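You operate a simulated robot arm through the tools that you are given. There is no shell and no other tool. Be economical: measure what you need, move in short steps, check, and stop when the job is done.

You are at the controls of a simulated robot arm. One attempt, no reset.

TASK
Empty the grey mug and the drip dish into the grey bucket.
Fine: put each one back where it stood.

It is judged by the outcome, as a careful person would: the job done as asked, and still so three seconds after it is handed in. It fails if anything else is knocked over, pushed out of place, dropped, spilled or broken.

THE ROBOT
A 7-joint arm with a two-finger parallel gripper, fixed in place. Base frame: the origin is at the foot of the arm, x ahead of it, y to its left, z up; the work surface is at about z = -50. Readings come in mm, degrees, newtons and seconds.
With the tool pointing down near the work surface it reaches from about 240 to 620 mm from the base axis. Its first joint turns from -66.0 to 66.0 degrees. Payload 2.6 kg.
Tool frame: the origin (TCP) lies between the finger pads and is the grasp point; the fingertips stand 30 mm ahead of it; z points along the fingers, y is the line along which they close. Largest opening 94 mm; finger width 28, thickness 10; the body of the gripper, 50 by 96 mm, starts 55 mm behind the TCP.
Orientation is that of the tool frame in the base frame, as a unit quaternion [x, y, z, w]. With the fingers straight down and closing along the base's y, the tool's x points along the base's -x, its y along +y and its z along -z.

THE INTERFACE
- The arm moves only by the tool arm_command. Its argument "steps" is a list of rows, each a list of 2 entries, a list of its own where there are three numbers: the shift along the tool's x, y, z in units of 30 mm (1.0 is 30 mm), then the turn, a rotation vector about the tool's x, y, z in units of 6 degrees (1.0 is 6 degrees). In form: [[[x, y, z], [wx, wy, wz]], ...]. A call has 1 to 20 rows; each row shifts and turns the commanded pose from where the row before left it, along the tool's axes as they then stand. "grip" is the opening, from 0 (shut) to 1 (fully open), set as the call begins (left out, the last holds). A call with a number of a shift or a turn outside -1 to 1 is refused whole. Each row takes 0.2 s and may step no farther than 50 mm and 8.6 degrees from the row before; otherwise, or with a gripper value out of range, the whole call is refused. Where a pose cannot be reached the arm comes as near as it can. A force on the tool above 40 N (or 10 N above the force at the start of the call, whichever is more), or a blocked arm, ends the call early, and 0.2 s more pass. Each finger travels about 72 mm/s and halts on what it meets, pressing with about 44 N; the grip force reading is that of the motor and also rises with nothing between the fingers. The clock runs only during rows and for 0.2 s after the last one: add rows that do not move to give the fingers time. It gives the time, the measured TCP pose, the force on the tool (base axes), the opening and the grip force at its end, in the units of the frame above (readings bear some noise).
- Cameras (640 x 400 px; columns grow to the right, rows downward): "scene" is fixed at [40.6, 436.6, 565]; the picture's right is [-0.71, -0.71, 0.00], its down [-0.40, 0.40, -0.82] and it looks along [0.58, -0.58, -0.57] (base axes); focal length 315 px, centre (320, 200). "wrist" rides on the gripper at [-37, 0, -58] in the tool frame; the picture's right is [0.00, -1.00, 0.00], its down [0.97, 0.00, -0.24] and it looks along [0.24, 0.00, 0.97] (tool axes); focal length 218 px, centre (320, 200).
- snapshot(camera): a new picture of that camera. No time passes.
- point_at(camera, pixels): there is no depth. For up to 12 entries [column, row, z] of the newest picture of that camera ("zoom" is the newest enlarged one), the place [x, y] in the base frame at which the ray of that pixel passes the height z, good to about 3 mm. No time passes.
- inspect(camera, box): a new picture of the part [left, top, right, bottom] of that camera's present view, enlarged. No time passes.
- sign_off(): hands the job in; it is judged then, once.

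Go step by step. Measure first, check grasps and placings, and put right what went wrong. The budget is 80 turns and 46 pictures, counting those below and the enlarged ones. Unless the task says otherwise, let go and move clear before handing in, and close with one line.

The tools are called after "Call:" as name(argument=value, ...) on one line, values as JSON. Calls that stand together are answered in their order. arm_command: Moves the arm, as the interface text tells. Its arguments: {"type":"object","properties":{"steps":{"type":"array","items":{"type":"array"}},"grip":{"type":"number"}},"required":["steps"]} The other tools are called the same way: snapshot (camera) takes a picture; point_at (camera, pixels) gives the place at which the rays of pixels pass given heights; inspect (camera, box) takes an enlarged picture of a part of a camera's view; sign_off () hands the job in.

At the start:

```text
time_s: 0.0
tool_pos: [301.4, -213.8, 374.1]
orientation: [0.0, 1.0, -0.001, 0.0]
force: [1.0, -0.1, 0.3]
width: 93.9
gripper_force: 0.1
```

scene: 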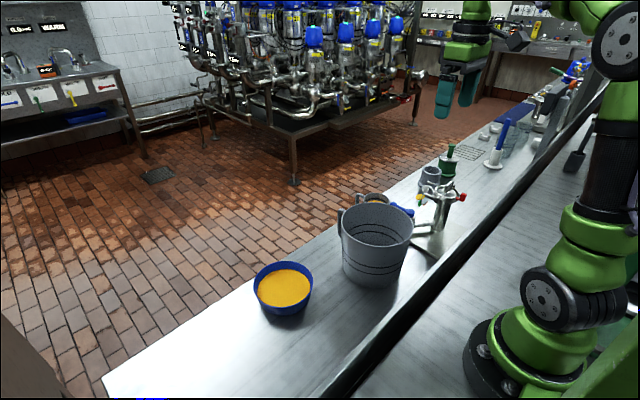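
wrist: 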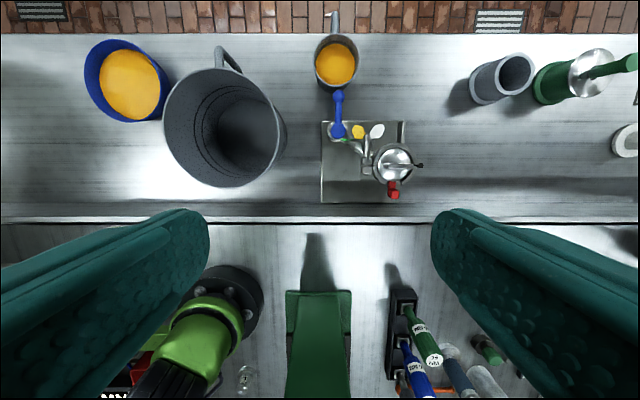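

The wrist view shows a blue bowl with orange contents (128,82), the bucket (225,125), a small cup with orange contents under a blue-handled tap (336,62), and a grey mug-like cylinder (502,78). I'll enlarge these to identify the objects.

Call:
inspect(camera="scene", box=[330, 120, 530, 280])

Call:
inspect(camera="wrist", box=[280, 0, 640, 220])

Call:
inspect(camera="wrist", box=[60, 10, 440, 220])

```text
2.50 times, centred on (430, 200) of scene
```

zoom: 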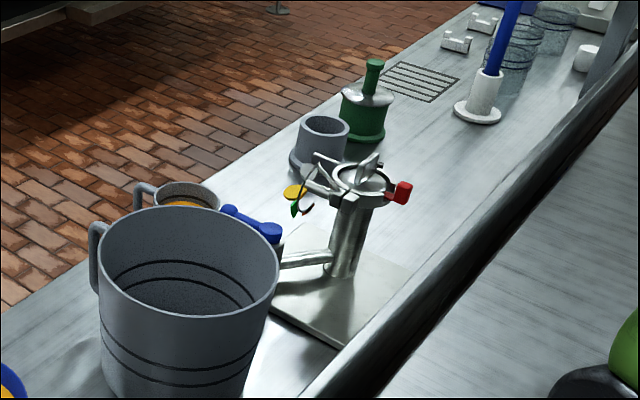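

```text
1.78 times, centred on (460, 110) of wrist
```

zoom: 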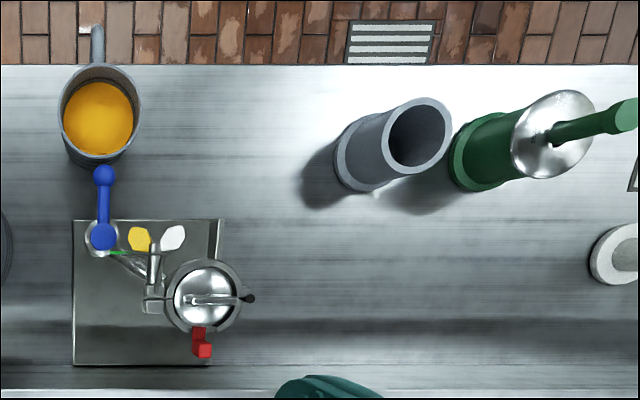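

```text
1.68 times, centred on (250, 115) of wrist
```

zoom: 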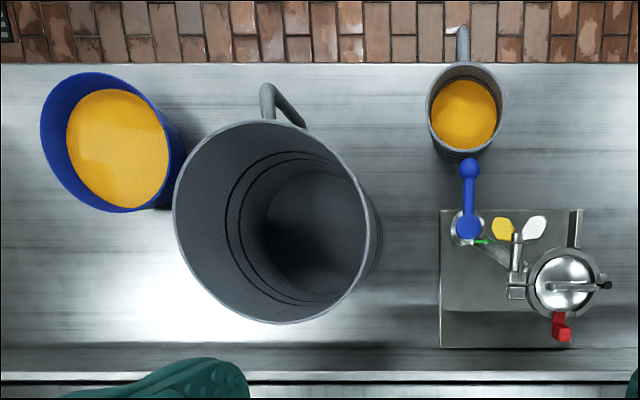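

The grey mug is the handled one at wrist (336,62), with its handle pointing to +x. The drip dish must be the blue bowl at (128,82). I'll measure both, plus the bucket, from both cameras.

Call:
point_at(camera="wrist", pixels=[[336, 62, 0], [336, 62, 50], [128, 82, -10], [128, 82, 20], [225, 118, 50], [225, 118, 100], [338, 98, 0], [338, 98, 50], [338, 132, 0], [338, 132, 50], [333, 14, 30], [228, 50, 80]])

Call:
point_at(camera="scene", pixels=[[377, 198, 0], [377, 198, 50], [283, 284, -10], [283, 284, 20], [377, 226, 50], [377, 226, 100], [390, 204, 0], [390, 204, 50], [410, 213, 0], [410, 213, 50], [340, 213, 80], [413, 226, 80]])

Call:
inspect(camera="scene", box=[230, 170, 450, 330])

```text
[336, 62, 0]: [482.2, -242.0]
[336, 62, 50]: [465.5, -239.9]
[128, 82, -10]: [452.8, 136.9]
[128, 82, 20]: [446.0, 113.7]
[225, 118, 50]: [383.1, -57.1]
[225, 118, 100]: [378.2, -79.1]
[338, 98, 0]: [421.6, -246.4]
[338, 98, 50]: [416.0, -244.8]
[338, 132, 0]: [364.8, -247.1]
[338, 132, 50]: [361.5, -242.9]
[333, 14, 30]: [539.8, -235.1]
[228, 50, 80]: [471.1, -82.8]
```

```text
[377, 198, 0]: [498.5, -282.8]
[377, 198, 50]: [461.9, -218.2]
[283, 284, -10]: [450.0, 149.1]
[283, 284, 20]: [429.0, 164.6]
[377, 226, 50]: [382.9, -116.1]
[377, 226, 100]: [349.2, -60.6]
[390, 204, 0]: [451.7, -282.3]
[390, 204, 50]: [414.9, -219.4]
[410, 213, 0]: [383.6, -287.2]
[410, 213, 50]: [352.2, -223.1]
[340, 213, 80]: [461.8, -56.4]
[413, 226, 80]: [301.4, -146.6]
```

```text
2.50 times, centred on (340, 250) of scene
```

zoom: 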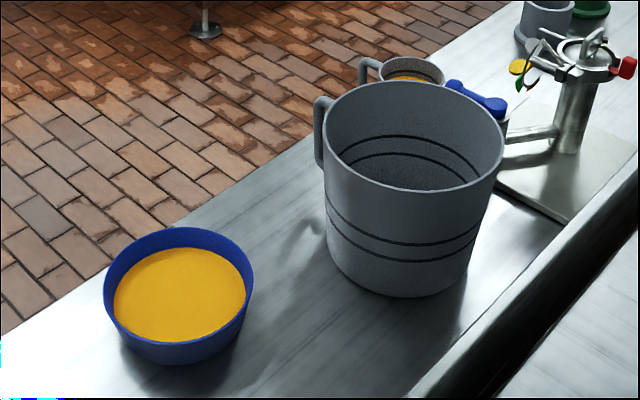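

The mug's rim comes out near (472,-240), z≈33, about 73 mm across. The bucket is near (365,-80) with its rim at z≈80. The dish is near (453,147), about 140 mm wide with its rim at z≈-12. I'll move above the mug to refine these.

Call:
arm_command(steps=[[[-0.71, -0.11, 0.81], [0, 0, 0]], [[-0.71, -0.11, 0.81], [0, 0, 0]], [[-0.71, -0.11, 0.81], [0, 0, 0]], [[-0.71, -0.11, 0.81], [0, 0, 0]], [[-0.71, -0.11, 0.81], [0, 0, 0]], [[-0.71, -0.11, 0.81], [0, 0, 0]], [[-0.71, -0.11, 0.81], [0, 0, 0]], [[-0.71, -0.11, 0.81], [0, 0, 0]], [[0, 0, 0], [0, 0, 0]]], grip=1)

Call:
snapshot(camera="wrist")

Call:
inspect(camera="scene", box=[340, 130, 480, 230])

```text
time_s: 2.0
tool_pos: [474.4, -241.0, 178.8]
orientation: [0.0, 1.0, 0.0, 0.0]
force: [-0.5, 0.4, 0.3]
width: 94.0
gripper_force: 0.1
```

```text
39 pictures are left
```

wrist: 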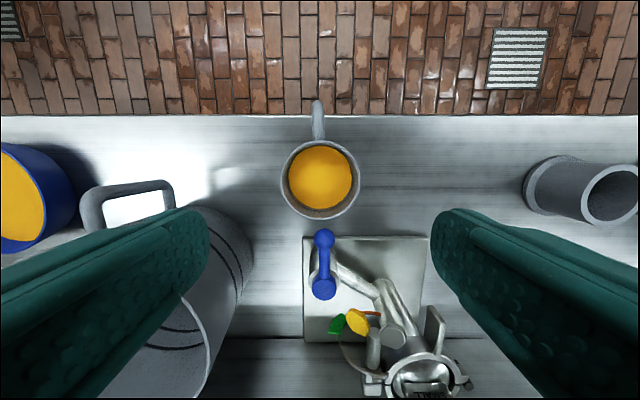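

```text
4.00 times, centred on (410, 180) of scene
```

zoom: 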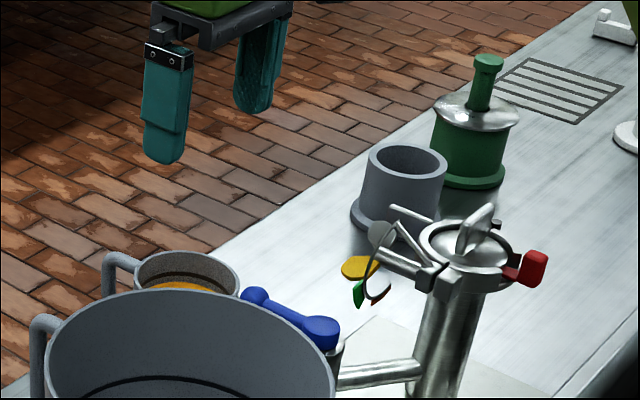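

The mug's rim is now centred at wrist (320,178), spanning 280–360. I'll localise the rim, the handle and the blue lever.

Call:
point_at(camera="wrist", pixels=[[320, 178, 30], [320, 178, 40], [280, 178, 30], [360, 178, 30], [320, 138, 30], [320, 219, 30], [317, 102, 30], [323, 230, 30], [323, 238, 40], [60, 200, -12], [185, 290, 80]])

Call:
point_at(camera="zoom", pixels=[[187, 274, 20], [187, 274, 30], [187, 274, 40], [256, 296, 30], [256, 296, 40], [320, 330, 40]])

```text
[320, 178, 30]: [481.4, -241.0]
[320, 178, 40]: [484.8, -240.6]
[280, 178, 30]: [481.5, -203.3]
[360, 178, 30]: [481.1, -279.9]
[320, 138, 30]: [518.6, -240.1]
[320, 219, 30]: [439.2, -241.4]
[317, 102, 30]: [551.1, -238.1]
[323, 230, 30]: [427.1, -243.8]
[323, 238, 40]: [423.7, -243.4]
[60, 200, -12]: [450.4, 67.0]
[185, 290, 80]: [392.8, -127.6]
```

```text
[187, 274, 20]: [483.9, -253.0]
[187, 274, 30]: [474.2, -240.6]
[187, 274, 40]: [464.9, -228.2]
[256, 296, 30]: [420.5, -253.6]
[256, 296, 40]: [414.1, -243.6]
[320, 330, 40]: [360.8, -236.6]
```

The mug's centre is at about (479,-241), radius ≈38, rim z≈30. I'll descend straight down to TCP z≈8.

Call:
arm_command(steps=[[[-0.15, 0, 0.7], [0, 0, 0]], [[0, 0, 0.7], [0, 0, 0]], [[0, 0, 0.7], [0, 0, 0]], [[0, 0, 0.7], [0, 0, 0]], [[0, 0, 0.7], [0, 0, 0]], [[0, 0, 0.7], [0, 0, 0]], [[0, 0, 0.5], [0, 0, 0]], [[0, 0, 0.5], [0, 0, 0]], [[0, 0, 0.5], [0, 0, 0]], [[0, 0, 0], [0, 0, 0]]])

Call:
snapshot(camera="wrist")

```text
time_s: 4.2
tool_pos: [476.5, -239.0, 6.8]
orientation: [0.001, 1.0, 0.0, 0.0]
force: [-0.8, -0.8, -0.2]
width: 94.0
gripper_force: 0.0
```

```text
37 pictures are left
```

wrist: 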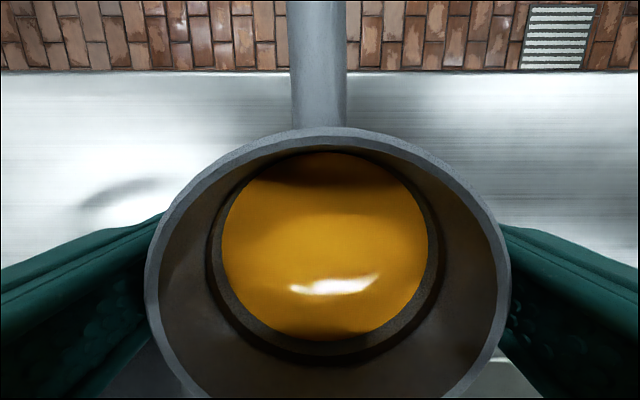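

The mug sits between the fingers, its rim spanning columns 146–510, and the liquid is well below the rim. Closing.

Call:
arm_command(steps=[[[0, 0, 0], [0, 0, 0]], [[0, 0, 0], [0, 0, 0]], [[0, 0, 0], [0, 0, 0]], [[0, 0, 0], [0, 0, 0]]], grip=0.6)

```text
time_s: 5.2
tool_pos: [475.5, -240.5, 7.4]
orientation: [0.0, 1.0, 0.001, 0.0]
force: [-0.6, 0.3, -0.2]
width: 79.5
gripper_force: 43.9
```

It's gripped at 79.5 mm with 44 N. Lifting slowly straight up.

Call:
arm_command(steps=[[[0, 0, -0.15], [0, 0, 0]], [[0, 0, -0.3], [0, 0, 0]], [[0, 0, -0.5], [0, 0, 0]], [[0, 0, -0.6], [0, 0, 0]], [[0, 0, -0.6], [0, 0, 0]], [[0, 0, -0.6], [0, 0, 0]], [[0, 0, -0.6], [0, 0, 0]], [[0, 0, -0.6], [0, 0, 0]], [[0, 0, -0.6], [0, 0, 0]], [[0, 0, -0.6], [0, 0, 0]], [[0, 0, -0.6], [0, 0, 0]], [[0, 0, -0.5], [0, 0, 0]], [[0, 0, -0.3], [0, 0, 0]], [[0, 0, -0.15], [0, 0, 0]], [[0, 0, 0], [0, 0, 0]]])

Call:
snapshot(camera="scene")

```text
time_s: 8.4
tool_pos: [478.2, -240.3, 209.5]
orientation: [0.0, 1.0, 0.0, 0.001]
force: [0.4, 0.4, -2.2]
width: 79.6
gripper_force: 44.2
```

```text
36 pictures are left
```

scene: 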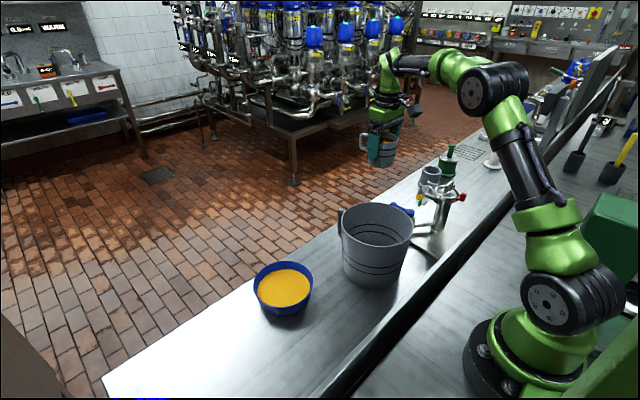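

The mug is lifted and stands clear. I'll carry it smoothly to above the bucket, with the TCP at about (380,-80,205).

Call:
arm_command(steps=[[[0.08, 0.13, 0], [0, 0, 0]], [[0.16, 0.27, 0], [0, 0, 0]], [[0.25, 0.4, 0], [0, 0, 0]], [[0.33, 0.53, 0], [0, 0, 0]], [[0.33, 0.53, 0], [0, 0, 0]], [[0.33, 0.53, 0], [0, 0, 0]], [[0.33, 0.53, 0], [0, 0, 0]], [[0.33, 0.53, 0], [0, 0, 0]], [[0.33, 0.53, 0], [0, 0, 0]], [[0.33, 0.53, 0], [0, 0, 0]], [[0.25, 0.4, 0], [0, 0, 0]], [[0.16, 0.27, 0], [0, 0, 0]], [[0.08, 0.13, 0], [0, 0, 0]], [[0, 0, 0], [0, 0, 0]]])

Call:
inspect(camera="scene", box=[300, 100, 500, 300])

Call:
snapshot(camera="wrist")

```text
time_s: 11.4
tool_pos: [378.8, -79.2, 208.3]
orientation: [0.0, 1.0, 0.0, 0.0]
force: [0.4, -0.5, -1.7]
width: 79.2
gripper_force: 44.2
```

```text
2.00 times, centred on (400, 200) of scene
```

zoom: 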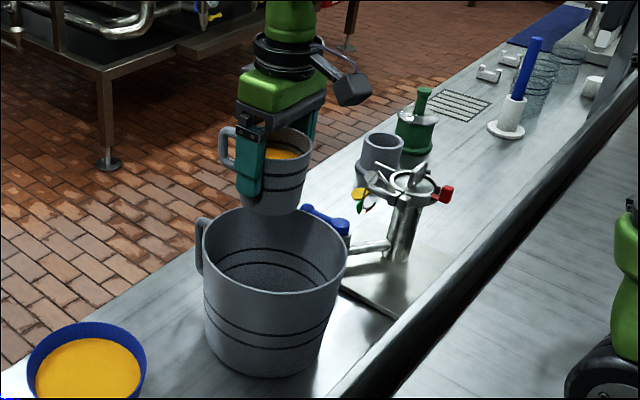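

```text
34 pictures are left
```

wrist: 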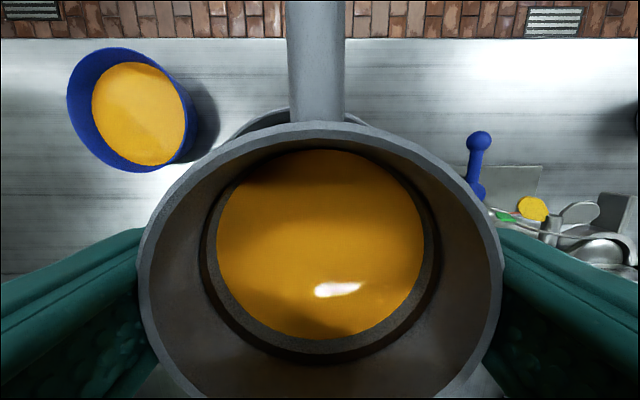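

The mug is over the bucket. I'll double-check the bucket rim's centre and height before tilting.

Call:
point_at(camera="zoom", pixels=[[203, 240, 80], [348, 262, 80], [275, 208, 80], [274, 293, 80], [203, 240, 100], [348, 262, 100], [275, 208, 100], [274, 293, 100], [263, 378, -50], [87, 322, -10]])

Call:
point_at(camera="wrist", pixels=[[282, 107, 80], [66, 95, -12], [130, 48, -12], [195, 130, -12], [140, 171, -12]])

```text
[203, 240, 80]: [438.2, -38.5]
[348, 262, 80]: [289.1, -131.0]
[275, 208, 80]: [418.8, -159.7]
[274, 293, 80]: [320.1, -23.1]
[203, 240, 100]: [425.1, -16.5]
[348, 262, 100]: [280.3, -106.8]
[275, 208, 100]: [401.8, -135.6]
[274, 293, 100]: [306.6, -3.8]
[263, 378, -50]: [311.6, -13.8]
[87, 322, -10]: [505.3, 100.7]
```

```text
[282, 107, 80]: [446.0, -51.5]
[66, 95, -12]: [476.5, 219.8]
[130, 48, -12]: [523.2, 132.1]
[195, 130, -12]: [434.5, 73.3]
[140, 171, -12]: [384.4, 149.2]
```

The bucket's centre is (366,-88), radius ≈84, so the mug's lip is well inside it. Tilting the mug's mouth toward -x (negative turn about tool y).

Call:
arm_command(steps=[[[0, 0, 0], [0, -0.5, 0]], [[0, 0, 0], [0, -0.8, 0]], [[0, 0, 0], [0, -0.8, 0]], [[0, 0, 0], [0, -0.8, 0]], [[0, 0, 0], [0, -0.5, 0]], [[0, 0, 0], [0, -0.5, 0]], [[0, 0, 0], [0, -0.5, 0]], [[0, 0, 0], [0, -0.5, 0]], [[0, 0, 0], [0, -0.5, 0]], [[0, 0, 0], [0, -0.5, 0]], [[0, 0, 0], [0, -0.5, 0]], [[0, 0, 0], [0, -0.5, 0]], [[0, 0, 0], [0, -0.5, 0]]])

Call:
inspect(camera="scene", box=[300, 100, 500, 300])

```text
time_s: 14.2
tool_pos: [378.4, -81.6, 208.8]
orientation: [0.0, 0.925, -0.001, 0.379]
force: [-0.8, -0.8, -2.1]
width: 79.4
gripper_force: 44.0
```

```text
2.00 times, centred on (400, 200) of scene
```

zoom: 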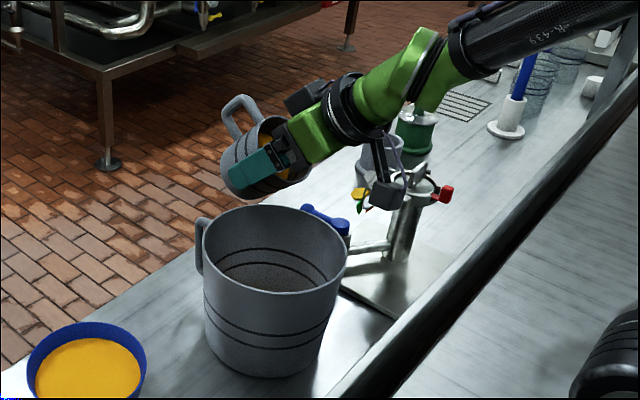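

At 45° the mug looks fine and the lip is over the bucket. A box on the gripper's underside, at zoom (388,190), will swing down with more tilt, so I'll rise about 50 mm and then tilt further.

Call:
arm_command(steps=[[[-0.24, 0, -0.24], [0, 0, 0]], [[-0.3, 0, -0.3], [0, 0, 0]], [[-0.3, 0, -0.3], [0, 0, 0]], [[-0.3, 0, -0.3], [0, 0, 0]], [[0, 0, 0], [0, -0.5, 0]], [[0, 0, 0], [0, -0.5, 0]], [[0, 0, 0], [0, -0.5, 0]], [[0, 0, 0], [0, -0.5, 0]], [[0, 0, 0], [0, -0.5, 0]], [[0, 0, 0], [0, -0.5, 0]], [[0, 0, 0], [0, -0.5, 0]], [[0, 0, 0], [0, -0.5, 0]], [[0, 0, 0], [0, -0.5, 0]], [[0, 0, 0], [0, -0.5, 0]], [[0, 0, 0], [0, -0.5, 0]], [[0, 0, 0], [0, -0.5, 0]]])

Call:
inspect(camera="scene", box=[300, 100, 500, 300])

Call:
snapshot(camera="wrist")

```text
time_s: 17.6
tool_pos: [392.5, -89.1, 265.0]
orientation: [0.0, 0.766, -0.001, 0.643]
force: [-0.4, -0.3, -0.1]
width: 79.3
gripper_force: 44.0
out of reach, approached as far as the arm can: row 14, 15, 16
```

```text
2.00 times, centred on (400, 200) of scene
```

zoom: 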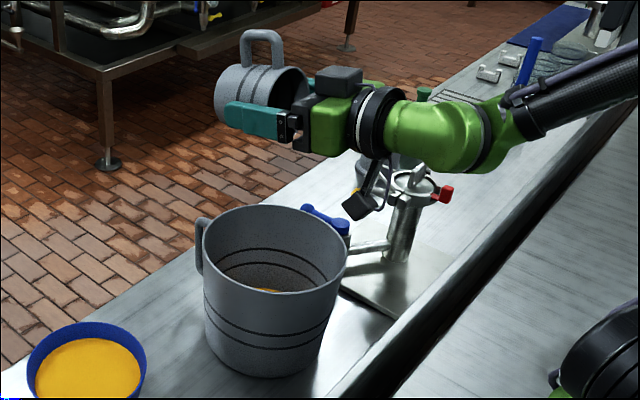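

```text
31 pictures are left
```

wrist: 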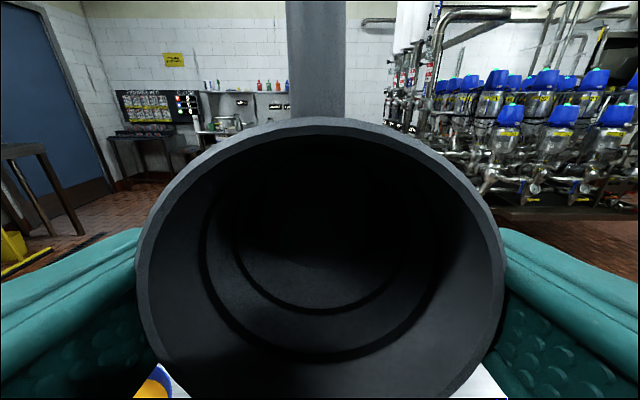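

The mug looks empty at 80° tilt, and orange shows in the bucket at zoom (268,290). I'll move out slightly in +x and tilt past 90° to drain it fully.

Call:
arm_command(steps=[[[0, 0, 0.4], [0, 0, 0]], [[0, 0, 0.4], [0, 0, 0]], [[0, 0, 0.2], [0, -0.5, 0]], [[0, 0, 0.2], [0, -0.5, 0]], [[0, 0, 0.1], [0, -0.5, 0]], [[0, 0, 0.1], [0, -0.5, 0]], [[0, 0, 0], [0, -0.5, 0]], [[0, 0, 0], [0, -0.5, 0]], [[0, 0, 0], [0, 0, 0]], [[0, 0, 0], [0, 0, 0]], [[0, 0, 0], [0, 0, 0]]])

Call:
inspect(camera="scene", box=[300, 100, 500, 300])

```text
time_s: 20.0
tool_pos: [421.4, -94.7, 267.8]
orientation: [0.0, 0.654, 0.0, 0.757]
force: [0.9, -0.2, -0.8]
width: 79.1
gripper_force: 44.3
out of reach, approached as far as the arm can: row 1, 2, 3
```

```text
2.00 times, centred on (400, 200) of scene
```

zoom: 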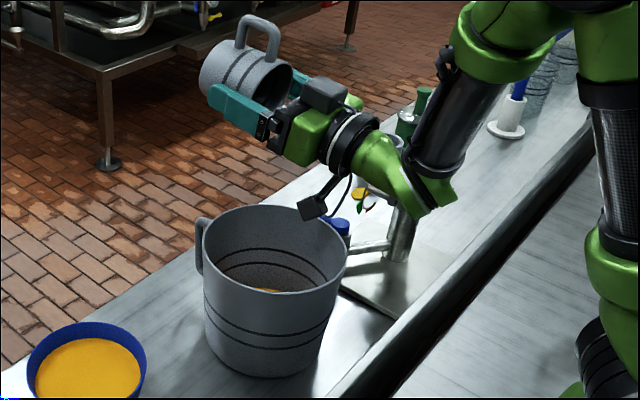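

The mug has reached about 98° tilt and is drained. Rotating it back upright in place.

Call:
arm_command(steps=[[[0, 0, 0], [0, 0.8, 0]], [[0, 0, 0], [0, 0.9, 0]], [[0, 0, 0], [0, 0.9, 0]], [[0, 0, 0], [0, 0.9, 0]], [[0, 0, 0], [0, 0.9, 0]], [[0, 0, 0], [0, 0.9, 0]], [[0, 0, 0], [0, 0.9, 0]], [[0, 0, 0], [0, 0.9, 0]], [[0, 0, 0], [0, 0.9, 0]], [[0, 0, 0], [0, 0.9, 0]], [[0, 0, 0], [0, 0.9, 0]], [[0, 0, 0], [0, 0.9, 0]], [[0, 0, 0], [0, 0.9, 0]], [[0, 0, 0], [0, 0.9, 0]], [[0, 0, 0], [0, 0.9, 0]], [[0, 0, 0], [0, 0.9, 0]], [[0, 0, 0], [0, 0.9, 0]], [[0, 0, 0], [0, 0.9, 0]], [[0, 0, 0], [0, 0.3, 0]], [[0, 0, 0], [0, 0, 0]]])

Call:
snapshot(camera="wrist")

```text
time_s: 24.2
tool_pos: [422.4, -93.8, 269.4]
orientation: [0.0, 1.0, 0.0, 0.0]
force: [0.0, -0.4, -1.0]
width: 79.1
gripper_force: 44.1
```

```text
29 pictures are left
```

wrist: 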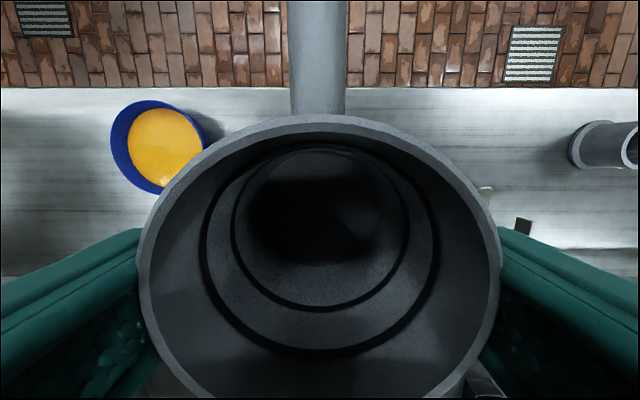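

The mug is empty and upright. I'll go back above its spot and come down to about 15 mm above the placing height.

Call:
arm_command(steps=[[[-0.2, -0.54, 0], [0, 0, 0]], [[-0.2, -0.54, 0], [0, 0, 0]], [[-0.2, -0.54, 0], [0, 0, 0]], [[-0.2, -0.54, 0], [0, 0, 0]], [[-0.2, -0.54, 0], [0, 0, 0]], [[-0.2, -0.54, 0], [0, 0, 0]], [[-0.2, -0.54, 0], [0, 0, 0]], [[-0.2, -0.54, 0], [0, 0, 0]], [[-0.2, -0.54, 0], [0, 0, 0]], [[0, 0, 0.7], [0, 0, 0]], [[0, 0, 0.9], [0, 0, 0]], [[0, 0, 0.9], [0, 0, 0]], [[0, 0, 0.9], [0, 0, 0]], [[0, 0, 0.9], [0, 0, 0]], [[0, 0, 0.9], [0, 0, 0]], [[0, 0, 0.9], [0, 0, 0]], [[0, 0, 0.9], [0, 0, 0]], [[0, 0, 0.7], [0, 0, 0]], [[0, 0, 0.5], [0, 0, 0]], [[0, 0, 0], [0, 0, 0]]])

```text
time_s: 28.4
tool_pos: [461.0, -200.5, 22.0]
orientation: [-0.001, 1.0, 0.0, 0.001]
force: [0.2, 0.4, -0.6]
width: 79.2
gripper_force: 44.0
out of reach, approached as far as the arm can: row 7, 8, 9
```

Rows 7–9 were clipped by reach high up, so the mug is now at (461,-200,22), offset from its spot. I'll check that nothing is touched before lifting and correcting.

Call:
inspect(camera="scene", box=[330, 100, 490, 260])

Call:
arm_command(steps=[[[0, 0, -0.5], [0, 0, 0]], [[0, 0, -0.9], [0, 0, 0]], [[0, 0, -0.9], [0, 0, 0]], [[0, 0, -0.7], [0, 0, 0]], [[0, 0, 0], [0, 0, 0]]])

```text
2.50 times, centred on (410, 180) of scene
```

zoom: 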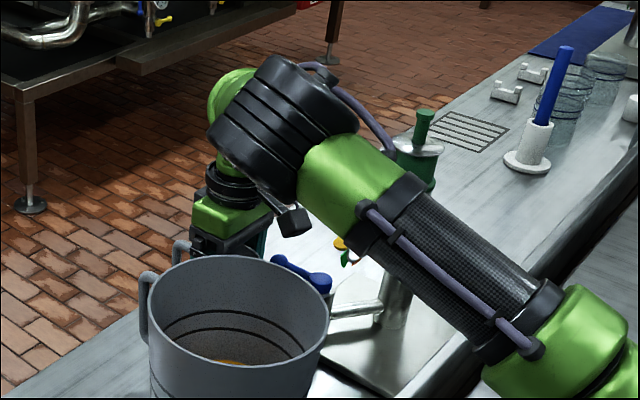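

```text
time_s: 29.6
tool_pos: [459.2, -200.5, 111.6]
orientation: [0.001, 1.0, -0.001, 0.001]
force: [0.0, -0.3, 0.2]
width: 79.2
gripper_force: 44.2
```

Nothing looks knocked, but the arm's elbow posture has changed and the forearm now runs low over the tap. I'll look again at this height before moving.

Call:
snapshot(camera="scene")

```text
27 pictures are left
```

scene: 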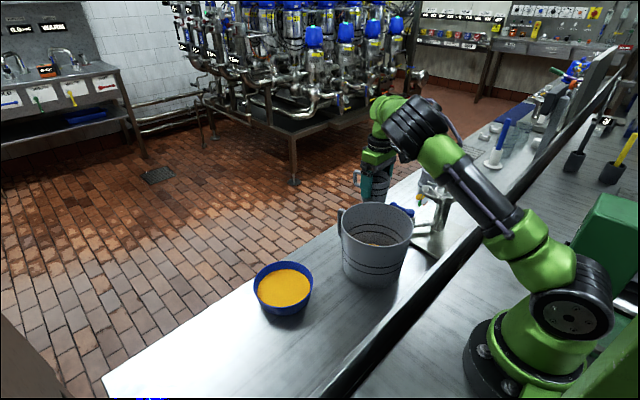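

The arm clears the tap (the tap at (440,200) is still in place). Correcting laterally to the mug's original x and y at this height.

Call:
arm_command(steps=[[[-0.15, -0.33, 0], [0, 0, 0]], [[-0.15, -0.33, 0], [0, 0, 0]], [[-0.15, -0.33, 0], [0, 0, 0]], [[-0.13, -0.33, 0], [0, 0, 0]], [[0, 0, 0], [0, 0, 0]]])

Call:
inspect(camera="scene", box=[330, 90, 530, 270])

```text
time_s: 30.8
tool_pos: [478.7, -239.2, 110.8]
orientation: [0.0, 1.0, 0.0, 0.0]
force: [1.1, 0.6, 0.2]
width: 79.0
gripper_force: 44.1
```

```text
2.22 times, centred on (430, 180) of scene
```

zoom: 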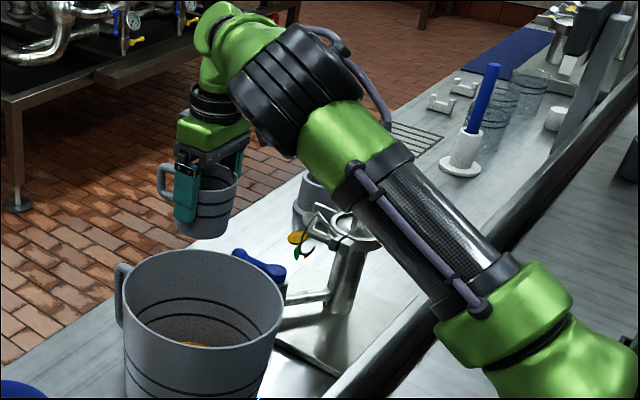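

It's aligned at (478.7,-239.2). Descending to just above the surface.

Call:
arm_command(steps=[[[0, 0, 0.5], [0, 0, 0]], [[0, 0, 0.7], [0, 0, 0]], [[0, 0, 0.7], [0, 0, 0]], [[0, 0, 0.6], [0, 0, 0]], [[0.05, 0, 0.4], [0, 0, 0]], [[0, 0, 0.25], [0, 0, 0]], [[0, 0, 0.15], [0, 0, 0]], [[0, 0, 0], [0, 0, 0]]])

Call:
inspect(camera="scene", box=[330, 90, 530, 270])

```text
time_s: 32.6
tool_pos: [475.7, -239.2, 11.5]
orientation: [0.0, 1.0, 0.0, 0.0]
force: [-0.1, 0.5, -0.3]
width: 79.0
gripper_force: 44.1
```

```text
2.22 times, centred on (430, 180) of scene
```

zoom: 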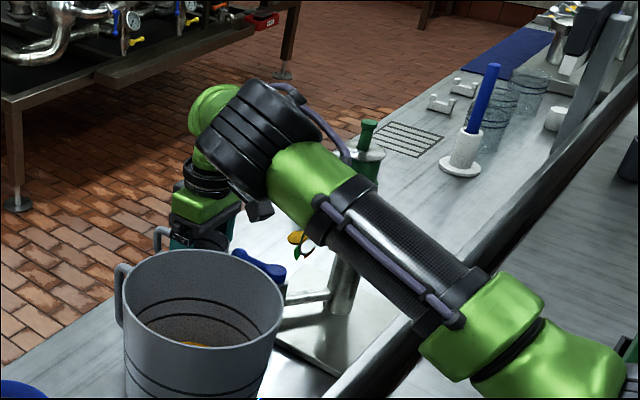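

Force is nil, so it isn't in contact yet. Lowering in small increments to feel the surface.

Call:
arm_command(steps=[[[0, 0, 0.05], [0, 0, 0]], [[0, 0, 0.04], [0, 0, 0]], [[0, 0, 0.04], [0, 0, 0]], [[0, 0, 0], [0, 0, 0]]])

```text
time_s: 33.6
tool_pos: [473.7, -238.9, 8.1]
orientation: [0.0, 1.0, 0.0, 0.0]
force: [1.2, 0.3, 0.0]
width: 79.3
gripper_force: 44.2
```

Still no contact. Another couple of millimetres.

Call:
arm_command(steps=[[[0, 0, 0.03], [0, 0, 0]], [[0, 0, 0.03], [0, 0, 0]], [[0, 0, 0], [0, 0, 0]]])

```text
time_s: 34.4
tool_pos: [475.1, -239.4, 7.4]
orientation: [0.0, 1.0, -0.001, 0.0]
force: [-3.7, 1.1, 8.2]
width: 79.2
gripper_force: 43.8
```

Contact at 8 N with z=7.4, the original grasp height. Releasing and moving straight up in the same call.

Call:
arm_command(steps=[[[0, 0, -0.02], [0, 0, 0]], [[0, 0, 0], [0, 0, 0]], [[0, 0, 0], [0, 0, 0]], [[0, 0, -0.3], [0, 0, 0]], [[0, 0, -0.6], [0, 0, 0]], [[0, 0, -0.8], [0, 0, 0]], [[0, 0, -0.9], [0, 0, 0]], [[0, 0, -0.9], [0, 0, 0]], [[0, 0, -0.9], [0, 0, 0]], [[0, 0, -0.9], [0, 0, 0]], [[0, 0, 0], [0, 0, 0]]], grip=1)

Call:
snapshot(camera="wrist")

Call:
snapshot(camera="scene")

```text
time_s: 36.8
tool_pos: [474.9, -239.1, 167.9]
orientation: [0.001, 1.0, 0.0, 0.0]
force: [0.4, -0.7, 0.3]
width: 94.2
gripper_force: 0.1
```

```text
24 pictures are left
```

wrist: 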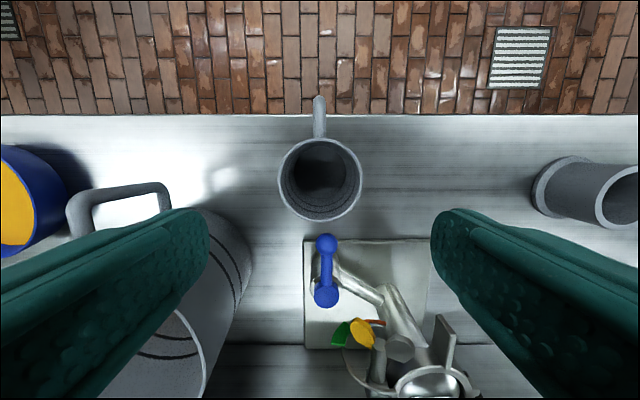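

```text
23 pictures are left
```

scene: 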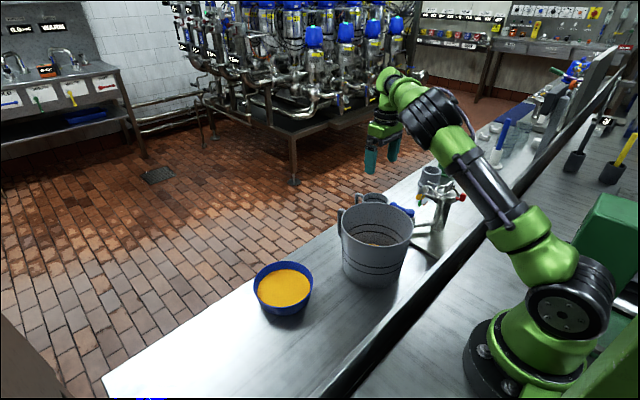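

The mug is back in place: scene (373,197) and the wrist view match the start. Now I'll travel over to the dish, staying above the bucket.

Call:
arm_command(steps=[[[0.05, 0.92, -0.1], [0, 0, 0]], [[0.05, 0.92, -0.1], [0, 0, 0]], [[0.05, 0.92, -0.1], [0, 0, 0]], [[0.05, 0.92, 0], [0, 0, 0]], [[0.05, 0.92, 0], [0, 0, 0]], [[0.05, 0.92, 0], [0, 0, 0]], [[0.05, 0.92, 0], [0, 0, 0]], [[0.05, 0.92, 0], [0, 0, 0]], [[0.05, 0.92, 0], [0, 0, 0]], [[0.05, 0.92, 0], [0, 0, 0]], [[0.05, 0.92, 0], [0, 0, 0]], [[0.05, 0.92, 0], [0, 0, 0]], [[0.05, 0.92, 0], [0, 0, 0]], [[0.05, 0.92, 0], [0, 0, 0]], [[0, 0, 0], [0, 0, 0]]])

Call:
snapshot(camera="wrist")

Call:
snapshot(camera="scene")

```text
time_s: 40.0
tool_pos: [464.5, -17.3, 175.4]
orientation: [-0.004, 1.0, -0.001, 0.003]
force: [-0.1, 0.0, -0.1]
width: 93.9
gripper_force: 0.0
out of reach, approached as far as the arm can: row 8, 9, 10, 11, 12, 13, 14
```

```text
22 pictures are left
```

wrist: 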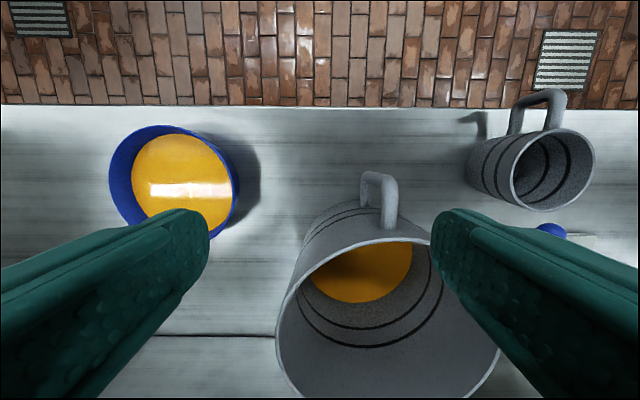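

```text
21 pictures are left
```

scene: 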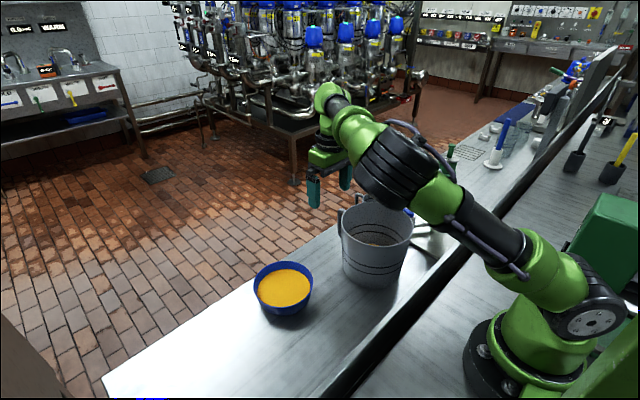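

The reach clip is a posture limit: the arm is folded awkwardly, with its elbow out to the side. I'll retreat up and inward so it can refold before going to the dish.

Call:
arm_command(steps=[[[0.48, 0, -0.65], [0, 0, 0]], [[0.48, 0, -0.65], [0, 0, 0]], [[0.48, 0, -0.65], [0, 0, 0]], [[0.48, 0, -0.65], [0, 0, 0]], [[0.48, 0, -0.65], [0, 0, 0]], [[0.48, 0, -0.65], [0, 0, 0]], [[0.48, 0, -0.65], [0, 0, 0]], [[0.48, 0, -0.65], [0, 0, 0]], [[0, 0, 0], [0, 0, 0]]])

Call:
snapshot(camera="scene")

```text
time_s: 42.0
tool_pos: [439.6, -18.8, 202.3]
orientation: [-0.002, 1.0, 0.0, 0.002]
force: [0.6, 0.3, 0.3]
width: 94.3
gripper_force: 0.2
out of reach, approached as far as the arm can: row 2, 3, 4, 5, 6, 7, 8
```

```text
20 pictures are left
```

scene: 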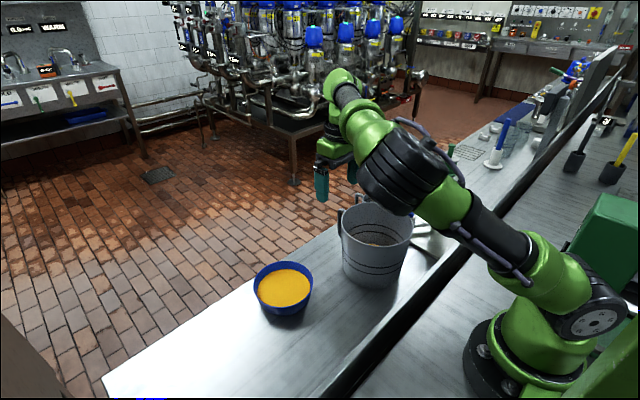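

The wrist flexion seems to be limiting this folded posture. I'll tilt the tool forward a little, which relieves that bend, and retreat up and inward.

Call:
arm_command(steps=[[[0, 0, 0], [0, -0.8, 0]], [[0, 0, 0], [0, -0.9, 0]], [[0, 0, 0], [0, -0.9, 0]], [[0, 0, 0], [0, -0.9, 0]], [[0, 0, 0], [0, -0.9, 0]], [[0, 0, 0], [0, -0.9, 0]], [[0, 0, -0.7], [0, 0, 0]], [[0, 0, -0.7], [0, 0, 0]], [[0, 0, -0.7], [0, 0, 0]], [[0, 0, -0.7], [0, 0, 0]], [[0, 0, -0.7], [0, 0, 0]], [[0, 0, -0.7], [0, 0, 0]], [[0, 0, 0], [0, 0, 0]]])

Call:
snapshot(camera="scene")

```text
time_s: 44.8
tool_pos: [374.9, -21.6, 307.9]
orientation: [0.0, 0.962, 0.0, 0.274]
force: [0.0, -0.1, 0.6]
width: 94.0
gripper_force: 0.1
```

```text
19 pictures are left
```

scene: 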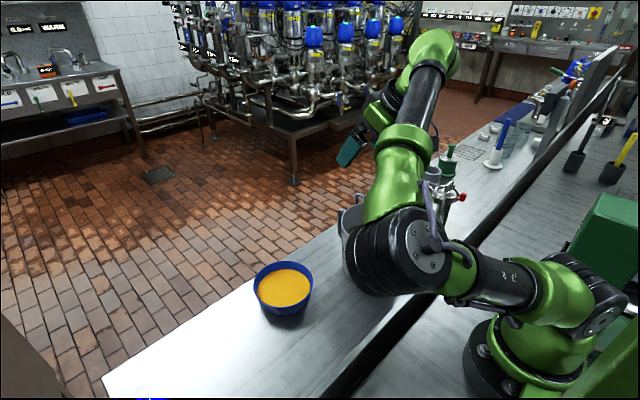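

The elbow has folded low on the left, near the bucket and dish, so I want it back up and over. I'll raise the TCP well clear while levelling the tool forward, which should straighten the arm.

Call:
arm_command(steps=[[[-0.42, 0, -0.68], [0, -0.9, 0]], [[-0.49, 0, -0.63], [0, -0.9, 0]], [[-0.55, 0, -0.58], [0, -0.9, 0]], [[-0.6, 0, -0.52], [0, -0.9, 0]], [[-0.66, 0, -0.46], [0, -0.9, 0]], [[-0.69, 0, -0.4], [0, -0.9, 0]], [[-0.73, 0, -0.33], [0, -0.9, 0]], [[-0.76, 0, -0.25], [0, -0.9, 0]], [[-0.78, 0, -0.18], [0, -0.9, 0]], [[-0.79, 0, -0.1], [0, 0, 0]], [[0, 0, 0], [0, 0, 0]]])

Call:
snapshot(camera="scene")

```text
time_s: 47.2
tool_pos: [389.3, -25.3, 545.9]
orientation: [0.0, 0.764, 0.0, 0.645]
force: [0.9, -0.2, -1.0]
width: 94.3
gripper_force: 0.1
out of reach, approached as far as the arm can: row 9, 10
```

```text
18 pictures are left
```

scene: 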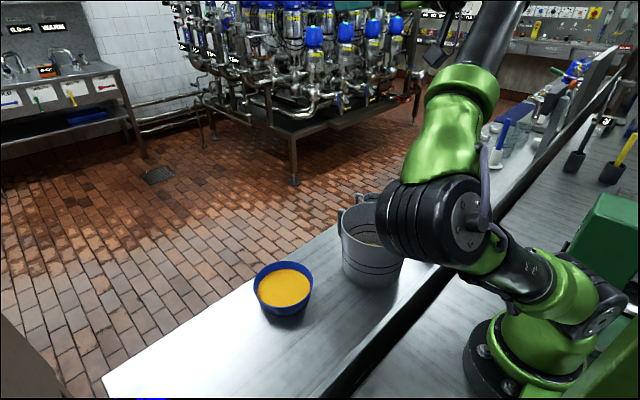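

The bucket and dish are undisturbed, but the elbow is still bent low. I'll extend straight outward along the tool direction to straighten the arm.

Call:
arm_command(steps=[[[0, 0, 0.9], [0, 0, 0]], [[0, 0, 0.9], [0, 0, 0]], [[0, 0, 0.9], [0, 0, 0]], [[0, 0, 0.9], [0, 0, 0]], [[0, 0, 0.9], [0, 0, 0]], [[0, 0, 0.9], [0, 0, 0]], [[0, 0, 0.9], [0, 0, 0]], [[0, 0, 0.9], [0, 0, 0]], [[0, 0, 0.9], [0, 0, 0]], [[0, 0, 0.9], [0, 0, 0]], [[0, 0, 0.9], [0, 0, 0]], [[0, 0, 0], [0, 0, 0]]])

Call:
snapshot(camera="scene")

```text
time_s: 49.8
tool_pos: [681.9, -24.8, 497.5]
orientation: [0.0, 0.763, 0.0, 0.646]
force: [-0.4, 0.6, 0.1]
width: 93.7
gripper_force: 0.0
```

```text
17 pictures are left
```

scene: 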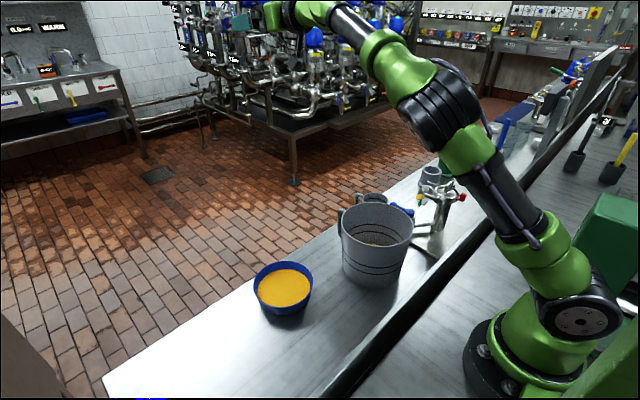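

The arm is nearly straight now with nothing touched. I'll stretch a little more, then pitch the tool down at full reach so the wrist bends the normal way.

Call:
arm_command(steps=[[[0, 0, 0.9], [0, 0, 0]], [[0, 0, 0.9], [0, 0, 0]], [[0, 0, 0.9], [0, 0, 0]], [[0, 0, 0.9], [0, 0, 0]], [[0, 0, 0.9], [0, 0, 0]], [[0, 0, 0], [0, 0.9, 0]], [[0, 0, 0], [0, 0.9, 0]], [[0, 0, 0], [0, 0.9, 0]], [[0, 0, 0], [0, 0.9, 0]], [[0, 0, 0], [0, 0.9, 0]], [[0, 0, 0], [0, 0.9, 0]], [[0, 0, 0], [0, 0.9, 0]], [[0, 0, 0], [0, 0.9, 0]], [[0, 0, 0], [0, 0, 0]]])

Call:
snapshot(camera="scene")

```text
time_s: 52.8
tool_pos: [717.9, -17.7, 455.3]
orientation: [0.0, 0.82, -0.001, 0.572]
force: [-0.4, -0.4, 0.3]
width: 94.2
gripper_force: 0.0
out of reach, approached as far as the arm can: row 3, 4, 5, 6, 7, 8, 9, 10, 11, 12, 13
```

```text
16 pictures are left
```

scene: 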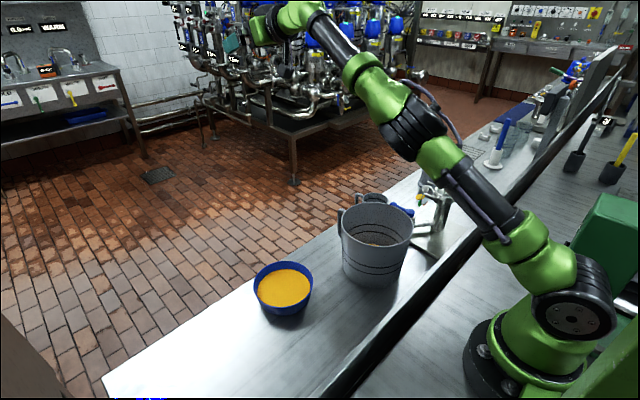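

The arm is stretched out. I'll retract in -x while pitching the tool down, and check which way the elbow bends.

Call:
arm_command(steps=[[[0.31, 0, -0.85], [0, 0.9, 0]], [[0.38, 0, -0.82], [0, 0.9, 0]], [[0.46, 0, -0.77], [0, 0.9, 0]], [[0.53, 0, -0.73], [0, 0.9, 0]], [[0.6, 0, -0.67], [0, 0.9, 0]], [[0.66, 0, -0.61], [0, 0.9, 0]], [[0, 0, 0], [0, 0, 0]]])

Call:
snapshot(camera="scene")

```text
time_s: 54.4
tool_pos: [614.7, -3.8, 469.5]
orientation: [-0.024, 0.887, -0.023, 0.461]
force: [0.0, 0.3, 0.4]
width: 94.1
gripper_force: 0.0
out of reach, approached as far as the arm can: row 2, 3, 4, 5, 6
```

```text
15 pictures are left
```

scene: 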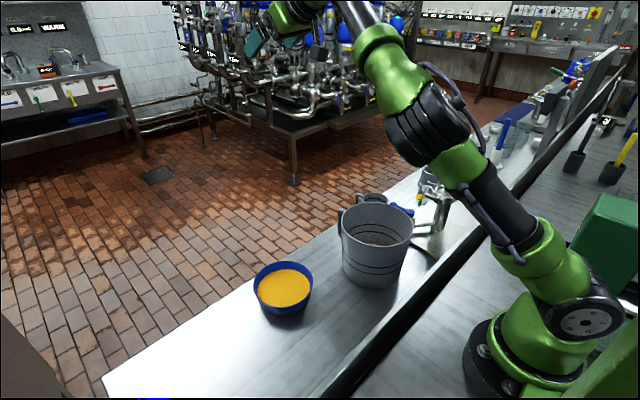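

The wrist is at its limit with the elbow still bent downward. I'll stretch out again and then sweep the hand downward at full reach, which should push the elbow through straight to the upper side.

Call:
arm_command(steps=[[[-0.52, 0, 0.74], [0, -0.9, 0]], [[-0.45, 0, 0.78], [0, -0.9, 0]], [[-0.38, 0, 0.82], [0, -0.5, 0]], [[-0.31, 0, 0.85], [0, 0, 0]], [[0.85, 0, 0.31], [0, 0, 0]], [[0.85, 0, 0.31], [0, 0, 0]], [[0.85, 0, 0.31], [0, 0, 0]], [[0.85, 0, 0.31], [0, 0, 0]], [[0.85, 0, 0.31], [0, 0, 0]], [[0.85, 0, 0.31], [0, 0, 0]], [[0.85, 0, 0.31], [0, 0, 0]], [[0.85, 0, 0.31], [0, 0, 0]], [[0, 0, 0], [0, 0, 0]]])

Call:
snapshot(camera="scene")

```text
time_s: 57.2
tool_pos: [698.9, -15.2, 249.6]
orientation: [-0.026, 0.825, -0.019, 0.564]
force: [0.0, 0.4, 1.0]
width: 94.0
gripper_force: 0.1
out of reach, approached as far as the arm can: row 4
```

```text
14 pictures are left
```

scene: 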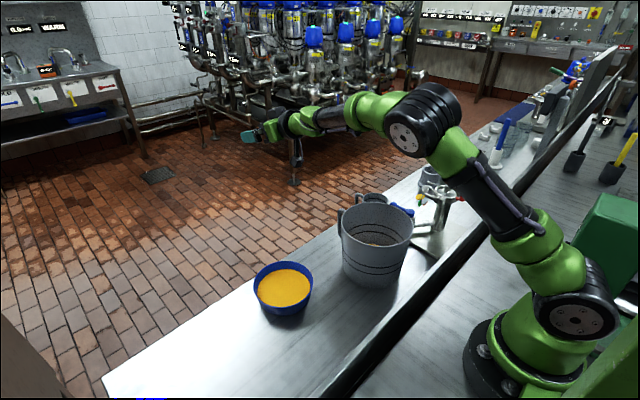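

The elbow is now on the upper side at scene (440,100). I'll retract and pitch the tool back to vertical.

Call:
arm_command(steps=[[[-0.03, 0, -0.62], [0, 0.88, 0]], [[0.02, 0, -0.62], [0, 0.88, 0]], [[0.09, 0, -0.62], [0, 0.88, 0]], [[0.14, 0, -0.61], [0, 0.88, 0]], [[0.2, 0, -0.59], [0, 0.88, 0]], [[0.25, 0, -0.57], [0, 0.88, 0]], [[0.31, 0, -0.54], [0, 0.88, 0]], [[0.35, 0, -0.51], [0, 0.88, 0]], [[0.4, 0, -0.48], [0, 0.88, 0]], [[0.44, 0, -0.44], [0, 0.88, 0]], [[0.48, 0, -0.4], [0, 0.88, 0]], [[0.51, 0, -0.35], [0, 0.88, 0]], [[0.55, 0, -0.3], [0, 0.88, 0]], [[0, 0, 0], [0, 0, 0]]])

Call:
snapshot(camera="scene")

```text
time_s: 60.2
tool_pos: [559.4, -7.6, 317.9]
orientation: [-0.024, 0.969, -0.029, 0.245]
force: [-0.7, 0.1, -0.6]
width: 94.1
gripper_force: 0.1
out of reach, approached as far as the arm can: row 8, 9, 10, 11, 12, 13
```

```text
13 pictures are left
```

scene: 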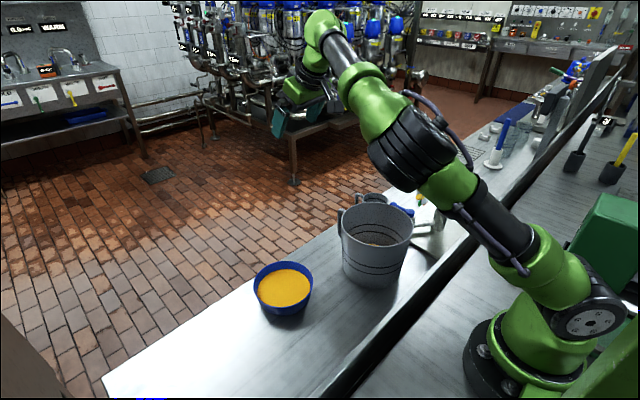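

Raising while pitching sent the elbow back down. I'll repeat the stretch and down-sweep, and this time retract low before pitching the tool.

Call:
arm_command(steps=[[[-0.62, 0, 0.33], [0, -1, 0]], [[-0.58, 0, 0.39], [0, -1, 0]], [[-0.54, 0, 0.45], [0, -1, 0]], [[-0.49, 0, 0.5], [0, -1, 0]], [[-0.43, 0, 0.55], [0, -1, 0]], [[-0.37, 0, 0.59], [0, -1, 0]], [[-0.31, 0, 0.63], [0, -1, 0]], [[-0.31, 0, 0.63], [0, 0, 0]], [[0.85, 0, 0.31], [0, 0, 0]], [[0.85, 0, 0.31], [0, 0, 0]], [[0.85, 0, 0.31], [0, 0, 0]], [[0.85, 0, 0.31], [0, 0, 0]], [[0.85, 0, 0.31], [0, 0, 0]], [[0, 0, 0], [0, 0, 0]]])

Call:
snapshot(camera="scene")

```text
time_s: 63.2
tool_pos: [728.0, -11.7, 186.3]
orientation: [-0.033, 0.817, -0.018, 0.576]
force: [-1.3, 0.0, 0.8]
width: 93.7
gripper_force: 0.1
```

```text
12 pictures are left
```

scene: 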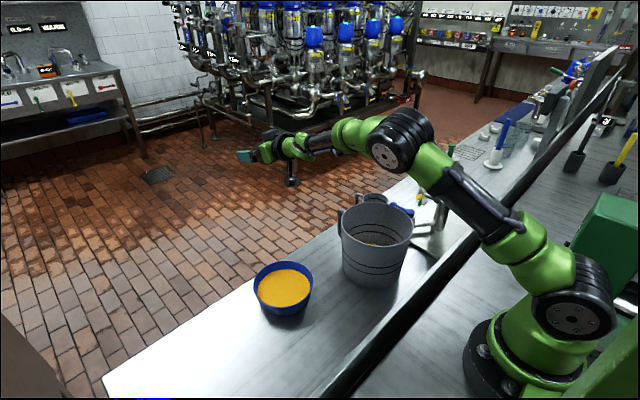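

The elbow is up again. Retracting along -x at constant height with the tool still mostly level.

Call:
arm_command(steps=[[[0.32, 0, -0.87], [0, 0, 0]], [[0.32, 0, -0.87], [0, 0, 0]], [[0.32, 0, -0.87], [0, 0, 0]], [[0.32, 0, -0.87], [0, 0, 0]], [[0.32, 0, -0.87], [0, 0, 0]], [[0.32, 0, -0.87], [0, 0, 0]], [[0.32, 0, -0.87], [0, 0, 0]], [[0.32, 0, -0.87], [0, 0, 0]], [[0.32, 0, -0.87], [0, 0, 0]], [[0, 0, 0], [0, 0, 0]]])

```text
time_s: 65.4
tool_pos: [476.1, -19.0, 184.6]
orientation: [-0.034, 0.817, -0.018, 0.575]
force: [0.4, -0.1, 0.0]
width: 93.7
gripper_force: 0.0
```

Reached with no clipping. Pitching the tool down to vertical while drawing slightly inward.

Call:
arm_command(steps=[[[0.04, 0, -0.12], [0, 0.97, 0]], [[0.05, 0, -0.12], [0, 0.97, 0]], [[0.06, 0, -0.11], [0, 0.97, 0]], [[0.07, 0, -0.1], [0, 0.97, 0]], [[0.08, 0, -0.1], [0, 0.97, 0]], [[0.08, 0, -0.09], [0, 0.97, 0]], [[0.09, 0, -0.08], [0, 0.97, 0]], [[0.1, 0, -0.07], [0, 0.97, 0]], [[0.11, 0, -0.06], [0, 0.97, 0]], [[0.12, 0, -0.04], [0, 0.97, 0]], [[0.12, 0, -0.03], [0, 0.97, 0]], [[0.12, 0, -0.01], [0, 0.97, 0]], [[0, 0, 0], [0, 0, 0]]])

Call:
snapshot(camera="scene")

```text
time_s: 68.2
tool_pos: [431.9, -21.7, 186.0]
orientation: [-0.017, 0.999, -0.034, 0.004]
force: [0.3, -0.9, 0.2]
width: 94.1
gripper_force: 0.1
```

```text
11 pictures are left
```

scene: 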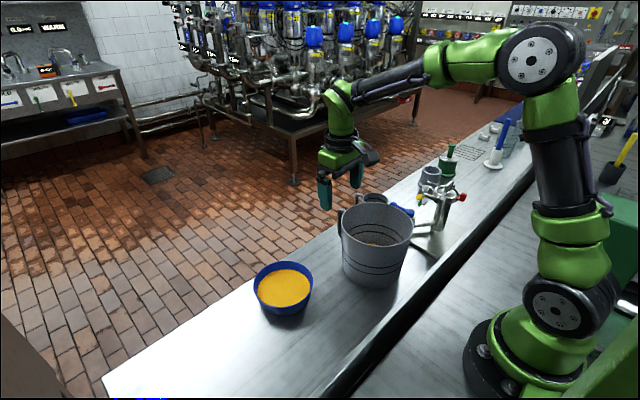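

The posture is back to normal, and the bucket, dish and mug look undisturbed. I'll correct the small orientation error and move above the dish's +y rim, where I'll pinch the wall.

Call:
arm_command(steps=[[[0, 0, 0], [-0.65, 0.08, 0.32]], [[-0.07, 0.8, 0], [0, 0, 0]], [[-0.07, 0.8, 0], [0, 0, 0]], [[-0.07, 0.8, 0], [0, 0, 0]], [[-0.07, 0.8, 0], [0, 0, 0]], [[-0.07, 0.8, 0], [0, 0, 0]], [[-0.07, 0.8, 0], [0, 0, 0]], [[-0.07, 0.8, 0], [0, 0, 0]], [[-0.07, 0.8, 0], [0, 0, 0]], [[-0.07, 0.8, 0], [0, 0, 0]], [[-0.07, 0.75, 0], [0, 0, 0]], [[0, 0, 0.8], [0, 0, 0]], [[0, 0, 0.8], [0, 0, 0]], [[0, 0, 0.8], [0, 0, 0]], [[0, 0, 0], [0, 0, 0]]])

Call:
snapshot(camera="wrist")

```text
time_s: 71.4
tool_pos: [455.3, 218.1, 113.9]
orientation: [0.0, 1.0, 0.0, 0.0]
force: [1.1, -0.5, -0.7]
width: 94.0
gripper_force: 0.1
```

```text
10 pictures are left
```

wrist: 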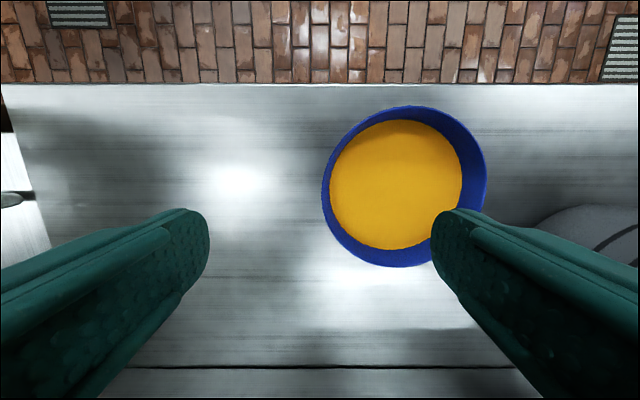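

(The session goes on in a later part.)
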